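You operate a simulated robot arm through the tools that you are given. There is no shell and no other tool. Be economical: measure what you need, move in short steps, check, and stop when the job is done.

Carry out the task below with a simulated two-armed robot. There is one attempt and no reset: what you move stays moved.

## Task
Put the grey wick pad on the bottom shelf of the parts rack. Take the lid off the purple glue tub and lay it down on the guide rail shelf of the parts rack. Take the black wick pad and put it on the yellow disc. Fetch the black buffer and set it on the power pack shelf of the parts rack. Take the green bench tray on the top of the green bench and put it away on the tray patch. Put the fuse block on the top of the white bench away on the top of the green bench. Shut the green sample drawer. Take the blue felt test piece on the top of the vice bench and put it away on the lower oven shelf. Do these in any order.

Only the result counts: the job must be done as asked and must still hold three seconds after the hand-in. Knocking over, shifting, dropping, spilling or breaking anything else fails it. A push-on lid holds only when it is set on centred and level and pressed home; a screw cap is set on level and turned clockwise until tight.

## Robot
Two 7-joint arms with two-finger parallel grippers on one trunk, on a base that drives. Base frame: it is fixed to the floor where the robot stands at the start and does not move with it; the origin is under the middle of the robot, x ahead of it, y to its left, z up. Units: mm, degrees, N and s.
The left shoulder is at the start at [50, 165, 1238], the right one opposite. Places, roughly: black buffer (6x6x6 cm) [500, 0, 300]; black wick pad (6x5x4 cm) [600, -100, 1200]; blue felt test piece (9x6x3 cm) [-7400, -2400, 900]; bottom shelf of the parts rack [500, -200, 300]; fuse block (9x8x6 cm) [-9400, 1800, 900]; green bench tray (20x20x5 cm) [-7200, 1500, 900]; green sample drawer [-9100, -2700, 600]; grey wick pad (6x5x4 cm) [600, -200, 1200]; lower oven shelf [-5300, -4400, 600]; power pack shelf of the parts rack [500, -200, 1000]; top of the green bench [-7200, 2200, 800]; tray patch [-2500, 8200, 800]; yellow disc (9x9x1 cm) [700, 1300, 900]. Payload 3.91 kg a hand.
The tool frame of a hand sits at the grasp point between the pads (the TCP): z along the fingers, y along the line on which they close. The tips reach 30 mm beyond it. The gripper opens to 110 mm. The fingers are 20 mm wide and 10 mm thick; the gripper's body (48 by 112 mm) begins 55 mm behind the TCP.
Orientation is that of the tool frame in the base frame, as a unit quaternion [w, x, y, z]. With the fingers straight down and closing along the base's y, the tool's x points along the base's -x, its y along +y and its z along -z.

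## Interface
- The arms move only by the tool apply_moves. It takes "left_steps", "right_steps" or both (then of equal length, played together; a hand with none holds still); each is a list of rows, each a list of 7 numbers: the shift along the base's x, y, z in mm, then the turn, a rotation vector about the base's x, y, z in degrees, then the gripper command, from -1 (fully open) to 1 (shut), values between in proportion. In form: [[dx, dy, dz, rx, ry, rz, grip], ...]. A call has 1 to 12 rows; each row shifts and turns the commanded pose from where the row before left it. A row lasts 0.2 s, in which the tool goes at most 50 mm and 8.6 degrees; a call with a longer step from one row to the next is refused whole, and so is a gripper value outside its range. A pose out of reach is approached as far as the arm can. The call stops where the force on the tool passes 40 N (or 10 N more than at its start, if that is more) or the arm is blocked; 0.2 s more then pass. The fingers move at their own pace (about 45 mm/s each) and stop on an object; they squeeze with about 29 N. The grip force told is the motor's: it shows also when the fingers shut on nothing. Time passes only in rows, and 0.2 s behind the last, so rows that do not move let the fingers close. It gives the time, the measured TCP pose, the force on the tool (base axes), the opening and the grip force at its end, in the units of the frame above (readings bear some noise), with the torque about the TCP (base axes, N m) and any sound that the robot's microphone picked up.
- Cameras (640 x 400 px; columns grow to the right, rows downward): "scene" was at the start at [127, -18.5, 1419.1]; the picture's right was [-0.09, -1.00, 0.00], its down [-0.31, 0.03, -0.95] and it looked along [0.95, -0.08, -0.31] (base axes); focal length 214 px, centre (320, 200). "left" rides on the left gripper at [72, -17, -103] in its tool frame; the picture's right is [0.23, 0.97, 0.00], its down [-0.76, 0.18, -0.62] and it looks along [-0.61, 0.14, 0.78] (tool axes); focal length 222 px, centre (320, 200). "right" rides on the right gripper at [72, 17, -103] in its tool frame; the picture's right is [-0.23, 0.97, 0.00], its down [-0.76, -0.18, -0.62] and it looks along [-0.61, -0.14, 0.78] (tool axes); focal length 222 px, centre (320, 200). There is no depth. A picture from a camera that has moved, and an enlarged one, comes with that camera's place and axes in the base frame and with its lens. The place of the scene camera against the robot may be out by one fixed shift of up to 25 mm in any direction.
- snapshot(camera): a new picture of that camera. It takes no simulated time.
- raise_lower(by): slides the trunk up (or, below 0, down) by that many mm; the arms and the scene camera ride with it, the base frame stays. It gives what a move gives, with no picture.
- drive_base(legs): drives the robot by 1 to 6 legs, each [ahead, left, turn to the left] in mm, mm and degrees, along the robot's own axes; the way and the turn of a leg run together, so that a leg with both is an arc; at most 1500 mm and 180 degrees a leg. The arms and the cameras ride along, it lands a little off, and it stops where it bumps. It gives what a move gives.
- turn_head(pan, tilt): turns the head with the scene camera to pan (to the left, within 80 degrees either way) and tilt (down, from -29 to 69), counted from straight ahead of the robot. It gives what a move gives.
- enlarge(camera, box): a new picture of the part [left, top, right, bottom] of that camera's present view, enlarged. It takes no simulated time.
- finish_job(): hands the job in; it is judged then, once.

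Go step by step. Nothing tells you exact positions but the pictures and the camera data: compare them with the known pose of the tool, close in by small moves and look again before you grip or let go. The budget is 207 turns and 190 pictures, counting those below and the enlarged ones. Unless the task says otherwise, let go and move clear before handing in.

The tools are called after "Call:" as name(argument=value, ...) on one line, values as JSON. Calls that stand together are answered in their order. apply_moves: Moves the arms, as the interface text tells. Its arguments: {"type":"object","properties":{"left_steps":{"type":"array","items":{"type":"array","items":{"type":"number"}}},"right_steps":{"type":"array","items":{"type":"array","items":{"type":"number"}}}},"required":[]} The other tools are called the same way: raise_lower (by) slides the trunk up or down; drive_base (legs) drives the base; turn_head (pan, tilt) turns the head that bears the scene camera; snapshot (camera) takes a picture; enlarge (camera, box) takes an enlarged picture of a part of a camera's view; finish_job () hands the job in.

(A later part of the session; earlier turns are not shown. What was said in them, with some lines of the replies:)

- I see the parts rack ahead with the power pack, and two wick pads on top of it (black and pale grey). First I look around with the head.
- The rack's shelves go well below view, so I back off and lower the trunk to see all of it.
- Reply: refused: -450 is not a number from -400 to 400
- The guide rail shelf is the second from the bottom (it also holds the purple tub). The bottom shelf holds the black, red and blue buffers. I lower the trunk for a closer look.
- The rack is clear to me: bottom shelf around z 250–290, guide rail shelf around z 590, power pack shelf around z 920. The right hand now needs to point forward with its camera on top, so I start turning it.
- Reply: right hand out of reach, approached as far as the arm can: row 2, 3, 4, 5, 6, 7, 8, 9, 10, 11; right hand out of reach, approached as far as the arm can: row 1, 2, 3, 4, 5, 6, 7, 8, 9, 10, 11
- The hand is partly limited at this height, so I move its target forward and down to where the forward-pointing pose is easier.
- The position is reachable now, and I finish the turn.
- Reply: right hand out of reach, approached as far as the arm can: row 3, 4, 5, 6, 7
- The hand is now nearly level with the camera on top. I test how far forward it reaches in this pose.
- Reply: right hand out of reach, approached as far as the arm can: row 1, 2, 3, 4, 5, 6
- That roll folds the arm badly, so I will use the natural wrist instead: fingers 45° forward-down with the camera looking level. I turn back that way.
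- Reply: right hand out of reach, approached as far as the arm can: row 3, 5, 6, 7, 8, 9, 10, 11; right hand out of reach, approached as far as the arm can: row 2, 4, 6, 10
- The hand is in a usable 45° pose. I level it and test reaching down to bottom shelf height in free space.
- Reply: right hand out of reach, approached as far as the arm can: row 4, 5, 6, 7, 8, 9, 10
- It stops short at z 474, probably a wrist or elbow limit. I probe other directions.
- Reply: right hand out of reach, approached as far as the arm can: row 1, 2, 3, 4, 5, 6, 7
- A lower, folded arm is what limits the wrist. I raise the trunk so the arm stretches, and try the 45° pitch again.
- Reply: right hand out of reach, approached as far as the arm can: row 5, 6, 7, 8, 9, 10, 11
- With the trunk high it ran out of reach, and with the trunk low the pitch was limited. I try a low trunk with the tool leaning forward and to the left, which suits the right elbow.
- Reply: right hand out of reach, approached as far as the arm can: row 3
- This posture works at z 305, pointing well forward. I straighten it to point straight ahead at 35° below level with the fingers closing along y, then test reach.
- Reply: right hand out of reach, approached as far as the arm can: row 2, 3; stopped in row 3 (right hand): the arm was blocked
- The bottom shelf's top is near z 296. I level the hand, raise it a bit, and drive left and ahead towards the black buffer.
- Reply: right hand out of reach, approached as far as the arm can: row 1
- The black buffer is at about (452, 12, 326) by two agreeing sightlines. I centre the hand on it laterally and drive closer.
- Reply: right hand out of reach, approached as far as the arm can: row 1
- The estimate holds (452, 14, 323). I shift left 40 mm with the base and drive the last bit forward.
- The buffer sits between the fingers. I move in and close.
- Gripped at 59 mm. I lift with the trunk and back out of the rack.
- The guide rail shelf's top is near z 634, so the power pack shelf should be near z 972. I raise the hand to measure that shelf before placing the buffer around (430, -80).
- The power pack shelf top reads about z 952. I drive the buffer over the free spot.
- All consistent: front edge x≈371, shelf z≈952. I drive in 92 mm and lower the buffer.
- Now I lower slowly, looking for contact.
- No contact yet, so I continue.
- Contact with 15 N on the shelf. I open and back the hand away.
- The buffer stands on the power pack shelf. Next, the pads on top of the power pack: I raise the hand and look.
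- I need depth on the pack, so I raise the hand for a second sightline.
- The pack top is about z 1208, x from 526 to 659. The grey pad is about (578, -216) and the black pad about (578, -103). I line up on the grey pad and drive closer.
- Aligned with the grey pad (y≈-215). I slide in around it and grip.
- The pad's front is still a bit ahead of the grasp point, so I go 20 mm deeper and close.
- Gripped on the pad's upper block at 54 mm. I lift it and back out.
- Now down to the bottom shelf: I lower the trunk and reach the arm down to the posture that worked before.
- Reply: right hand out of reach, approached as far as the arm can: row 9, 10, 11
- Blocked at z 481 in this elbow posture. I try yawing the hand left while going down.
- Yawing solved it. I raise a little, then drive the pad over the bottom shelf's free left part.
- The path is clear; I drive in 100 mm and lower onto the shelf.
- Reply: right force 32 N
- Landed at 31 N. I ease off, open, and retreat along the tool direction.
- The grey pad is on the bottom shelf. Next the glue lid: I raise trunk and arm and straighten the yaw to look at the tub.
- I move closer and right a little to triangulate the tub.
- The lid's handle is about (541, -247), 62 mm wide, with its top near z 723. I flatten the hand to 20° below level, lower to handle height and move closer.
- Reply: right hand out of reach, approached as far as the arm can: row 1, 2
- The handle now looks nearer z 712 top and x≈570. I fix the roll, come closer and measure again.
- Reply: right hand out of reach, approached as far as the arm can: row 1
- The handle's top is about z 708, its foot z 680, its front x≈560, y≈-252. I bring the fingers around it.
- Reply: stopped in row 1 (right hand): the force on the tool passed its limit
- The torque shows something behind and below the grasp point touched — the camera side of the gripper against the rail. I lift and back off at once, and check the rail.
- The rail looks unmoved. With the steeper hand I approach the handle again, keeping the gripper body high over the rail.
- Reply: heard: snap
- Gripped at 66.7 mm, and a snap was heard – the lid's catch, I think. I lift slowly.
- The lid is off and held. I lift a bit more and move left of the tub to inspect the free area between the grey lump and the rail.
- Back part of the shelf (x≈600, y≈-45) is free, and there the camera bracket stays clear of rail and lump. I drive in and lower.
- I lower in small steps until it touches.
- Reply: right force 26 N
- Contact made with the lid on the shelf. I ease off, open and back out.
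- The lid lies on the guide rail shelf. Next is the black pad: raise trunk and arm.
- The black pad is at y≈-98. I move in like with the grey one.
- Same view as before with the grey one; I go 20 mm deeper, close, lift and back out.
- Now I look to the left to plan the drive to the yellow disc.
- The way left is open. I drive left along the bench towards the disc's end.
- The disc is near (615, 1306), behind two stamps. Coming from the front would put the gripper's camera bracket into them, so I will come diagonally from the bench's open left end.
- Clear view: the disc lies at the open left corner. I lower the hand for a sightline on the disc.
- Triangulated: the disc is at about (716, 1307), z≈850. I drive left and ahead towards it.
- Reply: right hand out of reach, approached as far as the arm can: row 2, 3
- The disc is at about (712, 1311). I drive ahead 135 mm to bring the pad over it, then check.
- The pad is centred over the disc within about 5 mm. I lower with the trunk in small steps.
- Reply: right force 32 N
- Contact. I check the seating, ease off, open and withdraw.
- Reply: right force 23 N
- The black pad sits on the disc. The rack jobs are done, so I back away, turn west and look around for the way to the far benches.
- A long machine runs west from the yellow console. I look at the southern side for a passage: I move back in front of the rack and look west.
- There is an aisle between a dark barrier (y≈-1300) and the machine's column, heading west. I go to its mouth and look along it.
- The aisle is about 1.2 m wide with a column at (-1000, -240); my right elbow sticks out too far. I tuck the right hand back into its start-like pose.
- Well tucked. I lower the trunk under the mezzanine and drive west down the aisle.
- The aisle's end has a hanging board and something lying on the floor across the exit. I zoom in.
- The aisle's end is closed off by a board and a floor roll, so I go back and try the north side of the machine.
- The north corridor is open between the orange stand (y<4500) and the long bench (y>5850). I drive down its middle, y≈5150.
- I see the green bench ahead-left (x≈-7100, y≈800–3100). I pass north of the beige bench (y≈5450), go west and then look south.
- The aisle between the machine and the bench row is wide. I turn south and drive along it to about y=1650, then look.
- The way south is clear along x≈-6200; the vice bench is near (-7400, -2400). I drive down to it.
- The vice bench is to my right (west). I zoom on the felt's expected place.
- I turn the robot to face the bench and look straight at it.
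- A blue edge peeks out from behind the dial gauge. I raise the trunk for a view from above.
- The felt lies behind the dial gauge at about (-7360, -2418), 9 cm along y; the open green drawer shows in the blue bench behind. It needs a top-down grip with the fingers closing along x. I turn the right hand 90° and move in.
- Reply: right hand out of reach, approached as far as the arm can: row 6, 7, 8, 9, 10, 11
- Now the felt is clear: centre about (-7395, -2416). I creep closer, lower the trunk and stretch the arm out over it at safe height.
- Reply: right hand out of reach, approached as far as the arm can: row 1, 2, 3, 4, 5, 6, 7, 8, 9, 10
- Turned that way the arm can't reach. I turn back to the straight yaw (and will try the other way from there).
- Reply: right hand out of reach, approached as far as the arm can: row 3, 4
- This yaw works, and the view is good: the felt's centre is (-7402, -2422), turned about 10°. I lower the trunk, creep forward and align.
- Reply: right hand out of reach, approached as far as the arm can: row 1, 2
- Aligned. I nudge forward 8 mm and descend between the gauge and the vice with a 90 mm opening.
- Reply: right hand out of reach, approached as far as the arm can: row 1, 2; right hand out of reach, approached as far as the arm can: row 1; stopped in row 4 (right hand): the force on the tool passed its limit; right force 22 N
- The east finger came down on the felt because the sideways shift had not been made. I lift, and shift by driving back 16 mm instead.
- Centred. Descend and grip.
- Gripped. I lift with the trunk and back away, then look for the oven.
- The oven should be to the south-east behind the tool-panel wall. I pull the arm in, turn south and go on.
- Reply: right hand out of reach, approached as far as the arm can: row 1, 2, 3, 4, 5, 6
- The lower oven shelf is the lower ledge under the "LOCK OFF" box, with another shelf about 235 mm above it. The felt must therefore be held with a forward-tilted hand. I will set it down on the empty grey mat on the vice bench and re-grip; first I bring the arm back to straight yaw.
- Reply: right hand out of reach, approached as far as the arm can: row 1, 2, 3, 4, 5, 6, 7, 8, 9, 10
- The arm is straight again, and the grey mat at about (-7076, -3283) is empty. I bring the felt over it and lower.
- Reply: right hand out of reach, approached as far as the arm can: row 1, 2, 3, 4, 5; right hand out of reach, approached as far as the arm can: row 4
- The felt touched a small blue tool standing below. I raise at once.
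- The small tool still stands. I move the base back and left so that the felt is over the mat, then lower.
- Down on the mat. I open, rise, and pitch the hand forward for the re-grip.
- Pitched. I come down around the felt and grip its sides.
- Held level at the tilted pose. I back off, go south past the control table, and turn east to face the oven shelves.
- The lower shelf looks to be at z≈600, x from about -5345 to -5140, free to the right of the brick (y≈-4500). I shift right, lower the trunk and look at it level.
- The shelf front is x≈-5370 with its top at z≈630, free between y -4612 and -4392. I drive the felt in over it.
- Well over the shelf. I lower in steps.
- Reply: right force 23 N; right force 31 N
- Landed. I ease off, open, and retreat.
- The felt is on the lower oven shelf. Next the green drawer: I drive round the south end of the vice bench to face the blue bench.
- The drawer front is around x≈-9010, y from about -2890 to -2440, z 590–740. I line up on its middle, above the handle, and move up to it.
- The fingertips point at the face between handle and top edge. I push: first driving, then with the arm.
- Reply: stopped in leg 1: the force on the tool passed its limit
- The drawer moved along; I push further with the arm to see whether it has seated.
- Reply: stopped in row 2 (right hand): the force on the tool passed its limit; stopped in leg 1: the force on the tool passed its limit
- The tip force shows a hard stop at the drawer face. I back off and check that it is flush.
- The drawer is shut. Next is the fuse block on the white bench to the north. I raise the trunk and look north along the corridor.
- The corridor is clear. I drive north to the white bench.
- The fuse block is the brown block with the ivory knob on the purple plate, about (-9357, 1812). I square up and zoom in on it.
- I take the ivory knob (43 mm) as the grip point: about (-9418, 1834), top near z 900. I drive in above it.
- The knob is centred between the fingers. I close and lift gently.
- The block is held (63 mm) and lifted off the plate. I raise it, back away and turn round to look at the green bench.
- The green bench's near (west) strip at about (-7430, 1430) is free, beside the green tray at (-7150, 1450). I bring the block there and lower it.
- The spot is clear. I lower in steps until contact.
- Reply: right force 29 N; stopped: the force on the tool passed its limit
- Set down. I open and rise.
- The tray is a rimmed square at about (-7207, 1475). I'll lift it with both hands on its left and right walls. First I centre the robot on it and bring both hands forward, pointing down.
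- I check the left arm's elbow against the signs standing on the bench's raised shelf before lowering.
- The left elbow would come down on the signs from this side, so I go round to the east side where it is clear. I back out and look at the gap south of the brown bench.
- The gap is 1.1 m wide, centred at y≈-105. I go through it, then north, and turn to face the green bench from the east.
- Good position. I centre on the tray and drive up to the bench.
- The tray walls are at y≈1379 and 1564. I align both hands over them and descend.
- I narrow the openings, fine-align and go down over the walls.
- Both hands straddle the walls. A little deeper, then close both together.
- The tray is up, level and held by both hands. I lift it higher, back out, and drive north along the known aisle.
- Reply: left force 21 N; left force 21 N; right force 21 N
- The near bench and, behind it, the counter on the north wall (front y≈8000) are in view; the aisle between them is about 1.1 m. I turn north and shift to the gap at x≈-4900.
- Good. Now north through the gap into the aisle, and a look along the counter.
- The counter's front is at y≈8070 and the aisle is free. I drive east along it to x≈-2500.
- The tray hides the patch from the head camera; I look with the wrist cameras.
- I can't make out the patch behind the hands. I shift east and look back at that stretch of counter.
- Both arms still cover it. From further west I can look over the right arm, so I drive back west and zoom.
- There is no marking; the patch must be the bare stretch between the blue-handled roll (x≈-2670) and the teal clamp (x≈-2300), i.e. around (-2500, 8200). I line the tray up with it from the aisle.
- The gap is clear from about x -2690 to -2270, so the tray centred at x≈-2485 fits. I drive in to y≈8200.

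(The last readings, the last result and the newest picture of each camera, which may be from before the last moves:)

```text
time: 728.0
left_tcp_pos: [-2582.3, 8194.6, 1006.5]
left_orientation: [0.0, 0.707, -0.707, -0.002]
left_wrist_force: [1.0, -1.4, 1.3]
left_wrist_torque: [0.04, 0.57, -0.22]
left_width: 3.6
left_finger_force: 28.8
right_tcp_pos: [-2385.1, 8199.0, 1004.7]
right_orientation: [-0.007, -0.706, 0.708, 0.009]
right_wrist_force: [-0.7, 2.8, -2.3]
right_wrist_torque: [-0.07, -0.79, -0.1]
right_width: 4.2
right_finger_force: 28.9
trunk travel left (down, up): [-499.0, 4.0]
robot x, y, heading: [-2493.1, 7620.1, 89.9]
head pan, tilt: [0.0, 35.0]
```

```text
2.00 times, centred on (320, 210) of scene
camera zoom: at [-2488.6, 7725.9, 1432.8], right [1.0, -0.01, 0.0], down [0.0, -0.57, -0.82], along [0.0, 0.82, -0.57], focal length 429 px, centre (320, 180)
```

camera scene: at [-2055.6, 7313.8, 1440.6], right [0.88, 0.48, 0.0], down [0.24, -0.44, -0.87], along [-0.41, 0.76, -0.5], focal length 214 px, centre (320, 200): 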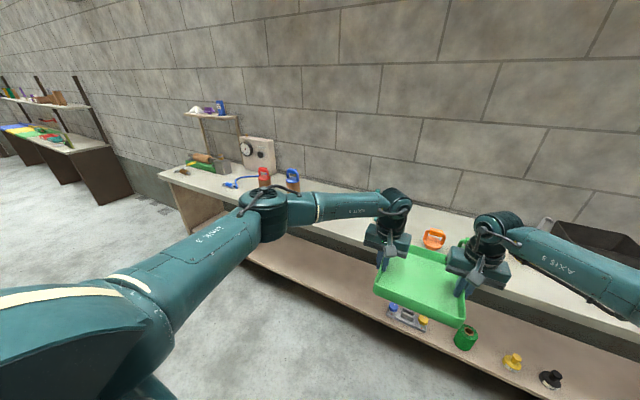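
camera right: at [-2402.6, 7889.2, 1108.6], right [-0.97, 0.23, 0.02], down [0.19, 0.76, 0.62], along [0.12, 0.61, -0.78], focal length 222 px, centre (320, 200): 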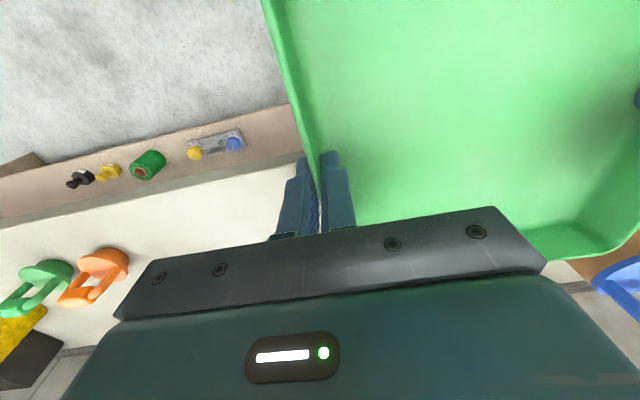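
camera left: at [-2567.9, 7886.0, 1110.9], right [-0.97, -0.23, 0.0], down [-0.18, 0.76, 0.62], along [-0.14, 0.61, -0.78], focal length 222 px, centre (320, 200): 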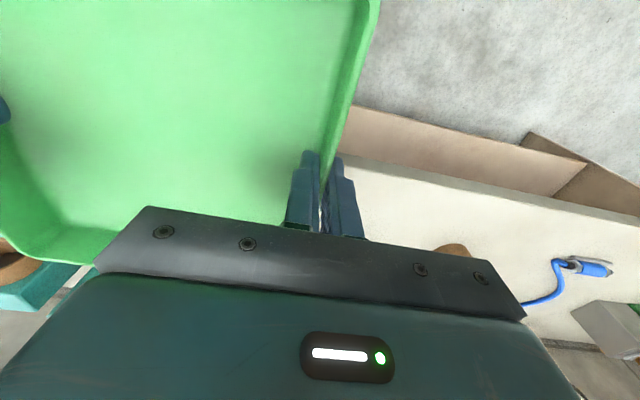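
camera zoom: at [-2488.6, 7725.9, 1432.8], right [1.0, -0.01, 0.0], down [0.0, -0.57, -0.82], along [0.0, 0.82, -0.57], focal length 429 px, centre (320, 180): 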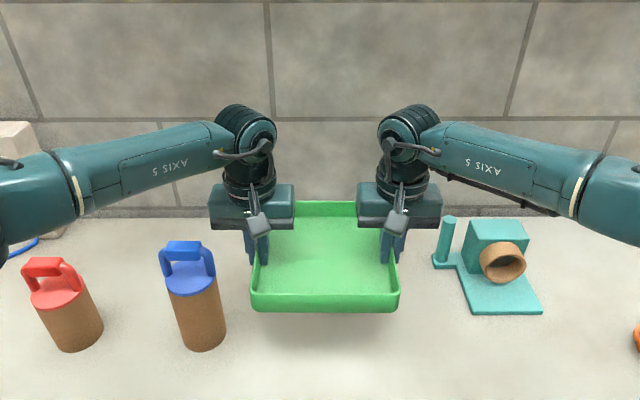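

The tray hangs right in the middle between the roll and the clamp. I lower it in steps.

Call:
raise_lower(by=-70)

Call:
raise_lower(by=-10)

Call:
raise_lower(by=-8)

Call:
raise_lower(by=-6)

```text
time: 729.0
left_tcp_pos: [-2582.1, 8194.8, 936.1]
left_orientation: [0.0, -0.707, 0.707, 0.001]
left_wrist_force: [1.1, -1.4, 0.0]
left_wrist_torque: [-0.02, 0.59, -0.23]
left_width: 3.9
left_finger_force: 29.4
right_tcp_pos: [-2386.4, 8198.2, 935.1]
right_orientation: [-0.006, -0.705, 0.709, 0.01]
right_wrist_force: [-0.9, 0.9, -2.0]
right_wrist_torque: [0.0, -0.81, -0.12]
right_width: 3.5
right_finger_force: 28.9
trunk travel left (down, up): [-429.0, 74.0]
robot x, y, heading: [-2490.8, 7618.5, 89.7]
head pan, tilt: [0.0, 35.0]
```

```text
time: 729.6
left_tcp_pos: [-2581.9, 8194.5, 926.5]
left_orientation: [0.001, 0.707, -0.707, -0.001]
left_wrist_force: [2.8, -2.1, 0.1]
left_wrist_torque: [-0.12, 0.56, -0.23]
left_width: 3.8
left_finger_force: 29.2
right_tcp_pos: [-2384.8, 8198.0, 926.3]
right_orientation: [-0.006, -0.706, 0.708, 0.009]
right_wrist_force: [-1.7, 1.5, -2.5]
right_wrist_torque: [0.07, -0.82, -0.05]
right_width: 4.0
right_finger_force: 29.1
trunk travel left (down, up): [-419.0, 84.0]
robot x, y, heading: [-2491.2, 7617.8, 89.9]
head pan, tilt: [0.0, 35.0]
```

```text
time: 730.2
left_tcp_pos: [-2581.6, 8195.7, 917.3]
left_orientation: [-0.001, -0.707, 0.707, 0.001]
left_wrist_force: [1.8, -2.5, 0.7]
left_wrist_torque: [-0.09, 0.57, -0.23]
left_width: 3.7
left_finger_force: 28.8
right_tcp_pos: [-2386.4, 8198.8, 917.7]
right_orientation: [-0.007, -0.706, 0.708, 0.009]
right_wrist_force: [-3.0, 2.5, -3.2]
right_wrist_torque: [0.1, -0.8, -0.12]
right_width: 3.9
right_finger_force: 29.0
trunk travel left (down, up): [-411.0, 92.0]
robot x, y, heading: [-2492.5, 7618.5, 89.9]
head pan, tilt: [0.0, 35.0]
```

```text
time: 730.7
left_tcp_pos: [-2583.2, 8195.4, 911.6]
left_orientation: [0.0, 0.707, -0.707, 0.0]
left_wrist_force: [1.9, -2.4, -0.2]
left_wrist_torque: [-0.06, 0.58, -0.24]
left_width: 3.6
left_finger_force: 29.1
right_tcp_pos: [-2384.3, 8198.8, 911.1]
right_orientation: [-0.006, -0.705, 0.709, 0.01]
right_wrist_force: [-1.7, 1.7, -2.2]
right_wrist_torque: [0.01, -0.8, -0.08]
right_width: 3.9
right_finger_force: 29.2
trunk travel left (down, up): [-405.0, 98.0]
robot x, y, heading: [-2492.6, 7618.9, 89.8]
head pan, tilt: [0.0, 35.0]
```

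Call:
raise_lower(by=-6)

Call:
raise_lower(by=-6)

Call:
raise_lower(by=-6)

Call:
raise_lower(by=-6)

```text
time: 731.3
left_tcp_pos: [-2582.6, 8195.3, 906.7]
left_orientation: [0.0, 0.707, -0.707, -0.001]
left_wrist_force: [1.9, -2.7, -0.9]
left_wrist_torque: [-0.09, 0.59, -0.27]
left_width: 4.0
left_finger_force: 29.2
right_tcp_pos: [-2385.5, 8197.8, 905.1]
right_orientation: [-0.007, -0.705, 0.709, 0.009]
right_wrist_force: [-0.9, 2.2, -2.1]
right_wrist_torque: [0.01, -0.79, -0.07]
right_width: 3.8
right_finger_force: 29.1
trunk travel left (down, up): [-399.0, 104.0]
robot x, y, heading: [-2494.3, 7622.3, 89.7]
head pan, tilt: [0.0, 35.0]
```

```text
time: 731.8
left_tcp_pos: [-2581.5, 8196.0, 901.7]
left_orientation: [0.0, -0.707, 0.707, 0.002]
left_wrist_force: [1.4, -2.4, -0.1]
left_wrist_torque: [-0.08, 0.59, -0.23]
left_width: 4.1
left_finger_force: 28.9
right_tcp_pos: [-2386.3, 8197.9, 899.1]
right_orientation: [-0.008, -0.706, 0.708, 0.01]
right_wrist_force: [-1.8, 1.4, -2.3]
right_wrist_torque: [0.02, -0.78, -0.12]
right_width: 4.1
right_finger_force: 28.7
trunk travel left (down, up): [-393.0, 110.0]
robot x, y, heading: [-2494.5, 7617.6, 89.8]
head pan, tilt: [0.0, 35.0]
```

```text
time: 732.4
left_tcp_pos: [-2582.5, 8194.2, 894.9]
left_orientation: [0.001, -0.707, 0.708, 0.002]
left_wrist_force: [1.8, -2.4, -0.1]
left_wrist_torque: [0.02, 0.6, -0.23]
left_width: 3.5
left_finger_force: 29.6
right_tcp_pos: [-2385.9, 8198.4, 893.3]
right_orientation: [-0.007, -0.706, 0.708, 0.01]
right_wrist_force: [-1.4, 2.1, -2.6]
right_wrist_torque: [-0.03, -0.82, -0.09]
right_width: 4.0
right_finger_force: 28.8
trunk travel left (down, up): [-387.0, 116.0]
robot x, y, heading: [-2492.6, 7619.8, 89.9]
head pan, tilt: [0.0, 35.0]
```

```text
time: 732.9
left_tcp_pos: [-2582.5, 8194.7, 888.5]
left_orientation: [0.0, -0.707, 0.707, 0.002]
left_wrist_force: [1.8, -2.0, 0.2]
left_wrist_torque: [-0.01, 0.6, -0.25]
left_width: 4.0
left_finger_force: 29.3
right_tcp_pos: [-2385.4, 8198.7, 887.4]
right_orientation: [-0.007, -0.706, 0.708, 0.01]
right_wrist_force: [-1.9, 1.6, -2.4]
right_wrist_torque: [-0.02, -0.83, -0.08]
right_width: 3.8
right_finger_force: 28.9
trunk travel left (down, up): [-381.0, 122.0]
robot x, y, heading: [-2494.9, 7615.7, 89.8]
head pan, tilt: [0.0, 35.0]
```

Call:
raise_lower(by=-7)

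Call:
raise_lower(by=-7)

Call:
raise_lower(by=-7)

Call:
enlarge(camera="scene", box=[220, 150, 420, 290])

```text
time: 733.5
left_tcp_pos: [-2582.6, 8194.5, 885.5]
left_orientation: [-0.002, 0.708, -0.706, -0.002]
left_wrist_force: [0.2, 4.3, 11.5]
left_wrist_torque: [-0.7, 0.08, -0.24]
left_width: 4.1
left_finger_force: 29.1
right_tcp_pos: [-2386.8, 8198.5, 885.5]
right_orientation: [-0.005, -0.706, 0.708, 0.013]
right_wrist_force: [2.2, 2.0, 21.7]
right_wrist_torque: [-0.24, -0.97, 0.0]
right_width: 4.2
right_finger_force: 29.0
trunk travel left (down, up): [-374.0, 129.0]
robot x, y, heading: [-2496.2, 7621.3, 89.6]
head pan, tilt: [0.0, 35.0]
```

```text
time: 733.9
left_tcp_pos: [-2582.1, 8196.6, 886.6]
left_orientation: [-0.005, 0.708, -0.707, -0.004]
left_wrist_force: [-1.0, 0.2, 11.8]
left_wrist_torque: [-0.71, 0.23, -0.32]
left_width: 4.1
left_finger_force: 28.6
right_tcp_pos: [-2385.5, 8200.6, 885.4]
right_orientation: [-0.003, -0.706, 0.708, 0.015]
right_wrist_force: [0.4, -0.2, 12.9]
right_wrist_torque: [-0.72, -0.98, 0.08]
right_width: 4.2
right_finger_force: 28.7
trunk travel left (down, up): [-370.0, 133.0]
robot x, y, heading: [-2491.7, 7615.9, 89.5]
head pan, tilt: [0.0, 35.0]
stopped: the force on the tool passed its limit (the readings are from after the stop); the commanded pose is now the measured one
```

```text
time: 734.6
left_tcp_pos: [-2581.5, 8198.5, 884.8]
left_orientation: [0.01, -0.707, 0.707, 0.008]
left_wrist_force: [-2.1, 1.4, 17.3]
left_wrist_torque: [-1.12, 0.6, -0.33]
left_width: 4.0
left_finger_force: 29.5
right_tcp_pos: [-2385.5, 8202.9, 884.8]
right_orientation: [0.0, -0.705, 0.709, 0.02]
right_wrist_force: [2.0, 1.5, 16.6]
right_wrist_torque: [-1.17, -0.93, 0.19]
right_width: 4.8
right_finger_force: 28.8
trunk travel left (down, up): [-364.0, 139.0]
robot x, y, heading: [-2494.2, 7618.0, 89.7]
head pan, tilt: [0.0, 35.0]
stopped: the force on the tool passed its limit (the readings are from after the stop); the commanded pose is now the measured one
```

```text
2.86 times, centred on (320, 220) of scene
camera zoom: at [-2488.8, 7723.0, 1297.6], right [1.0, -0.01, 0.0], down [0.0, -0.57, -0.82], along [0.0, 0.82, -0.57], focal length 613 px, centre (320, 143)
```

zoom: 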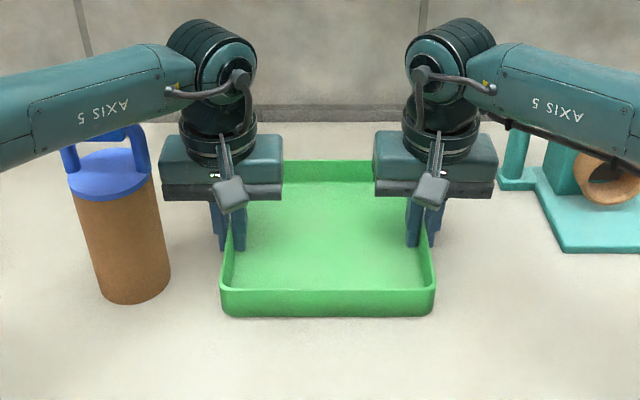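

The tray rests on the counter. I ease off, open both hands a little and rise.

Call:
raise_lower(by=4)

Call:
apply_moves(left_steps=[[0, 0, 0, 0, 0, 0, 0.7], [0, 0, 0, 0, 0, 0, 0.4], [0, 0, 0, 0, 0, 0, 0.4], [0, 0, 0, 0, 0, 0, 0.4], [0, 0, 10, 0, 0, 0, 0.4], [0, 0, 30, 0, 0, 0, 0.4], [0, 0, 40, 0, 0, 0, 0.4], [0, 0, 40, 0, 0, 0, 0.4], [0, 0, 0, 0, 0, 0, 0.4]], right_steps=[[0, 0, 0, 0, 0, 0, 0.7], [0, 0, 0, 0, 0, 0, 0.4], [0, 0, 0, 0, 0, 0, 0.4], [0, 0, 0, 0, 0, 0, 0.4], [0, 0, 10, 0, 0, 0, 0.4], [0, 0, 30, 0, 0, 0, 0.4], [0, 0, 40, 0, 0, 0, 0.4], [0, 0, 40, 0, 0, 0, 0.4], [0, 0, 0, 0, 0, 0, 0.4]])

Call:
raise_lower(by=120)

Call:
drive_base(legs=[[-380, 0, 0]])

Call:
snapshot(camera="scene")

```text
time: 735.2
left_tcp_pos: [-2582.3, 8200.3, 884.9]
left_orientation: [-0.01, 0.708, -0.706, -0.007]
left_wrist_force: [0.7, 1.8, 6.2]
left_wrist_torque: [0.81, 0.4, -0.29]
left_width: 3.9
left_finger_force: 28.6
right_tcp_pos: [-2385.1, 8203.5, 885.7]
right_orientation: [-0.001, -0.705, 0.709, 0.018]
right_wrist_force: [-0.4, 1.6, 4.9]
right_wrist_torque: [0.83, -0.81, 0.07]
right_width: 4.7
right_finger_force: 29.3
trunk travel left (down, up): [-368.0, 135.0]
robot x, y, heading: [-2494.0, 7617.1, 89.5]
head pan, tilt: [0.0, 35.0]
```

```text
time: 737.2
left_tcp_pos: [-2580.8, 8200.5, 1005.0]
left_orientation: [-0.007, 0.708, -0.706, -0.005]
left_wrist_force: [-0.1, -0.3, -0.9]
left_wrist_torque: [0.01, 0.02, 0.01]
left_width: 32.7
left_finger_force: 0.0
right_tcp_pos: [-2384.8, 8203.9, 1005.8]
right_orientation: [-0.002, -0.706, 0.708, 0.017]
right_wrist_force: [0.7, 0.9, 0.4]
right_wrist_torque: [-0.02, -0.01, 0.02]
right_width: 33.1
right_finger_force: 0.1
trunk travel left (down, up): [-368.0, 135.0]
robot x, y, heading: [-2496.7, 7615.3, 89.5]
head pan, tilt: [0.0, 35.0]
```

```text
time: 738.7
left_tcp_pos: [-2581.5, 8200.2, 1125.5]
left_orientation: [-0.008, 0.709, -0.706, -0.005]
left_wrist_force: [0.0, -0.1, 0.4]
left_wrist_torque: [0.01, 0.0, -0.02]
left_width: 33.1
left_finger_force: 0.1
right_tcp_pos: [-2384.6, 8203.6, 1125.8]
right_orientation: [-0.002, -0.706, 0.708, 0.017]
right_wrist_force: [0.0, 0.1, 0.0]
right_wrist_torque: [-0.01, -0.01, 0.01]
right_width: 32.8
right_finger_force: 0.0
trunk travel left (down, up): [-488.0, 15.0]
robot x, y, heading: [-2491.9, 7616.8, 89.5]
head pan, tilt: [0.0, 35.0]
```

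```text
time: 741.0
left_tcp_pos: [-2582.8, 7827.7, 1124.9]
left_orientation: [-0.008, 0.709, -0.705, -0.006]
left_wrist_force: [0.6, -0.8, -0.6]
left_wrist_torque: [0.0, -0.01, -0.01]
left_width: 33.3
left_finger_force: 0.0
right_tcp_pos: [-2387.6, 7832.7, 1126.8]
right_orientation: [-0.004, -0.706, 0.708, 0.017]
right_wrist_force: [-0.7, -0.2, 0.6]
right_wrist_torque: [0.04, 0.01, 0.03]
right_width: 32.7
right_finger_force: 0.1
trunk travel left (down, up): [-488.0, 15.0]
robot x, y, heading: [-2494.9, 7249.6, 89.9]
head pan, tilt: [0.0, 35.0]
```

```text
7 pictures are left
camera scene: at [-2490.5, 7354.1, 1421.9], right [1.0, 0.0, 0.0], down [0.0, -0.57, -0.82], along [0.0, 0.82, -0.57], focal length 214 px, centre (320, 200)
```

scene: 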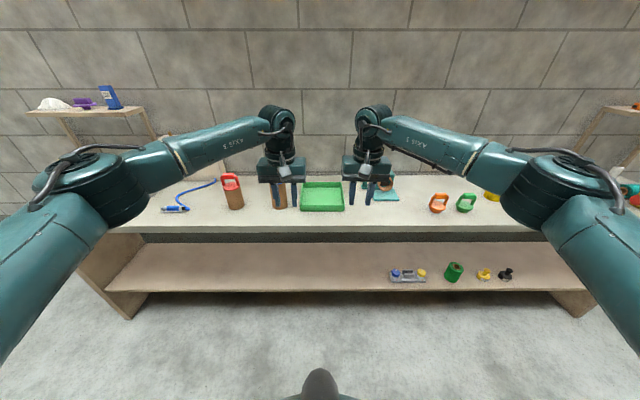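

The tray rests on the bare spot between the roll and the clamp, and everything around it still stands. All eight jobs are done and both hands are clear, so I hand in.

Call:
finish_job()

```text
The job is handed in.
```

I did all eight jobs and handed in, but I can't confirm the tray's exact spot. The tray patch has no visible marking, so I set the tray on the bare stretch of counter at its listed position.

One hand bumped the guide rail lightly while I was taking the glue lid. The rail looked unmoved, though I couldn't rule out a shift of a few millimetres.
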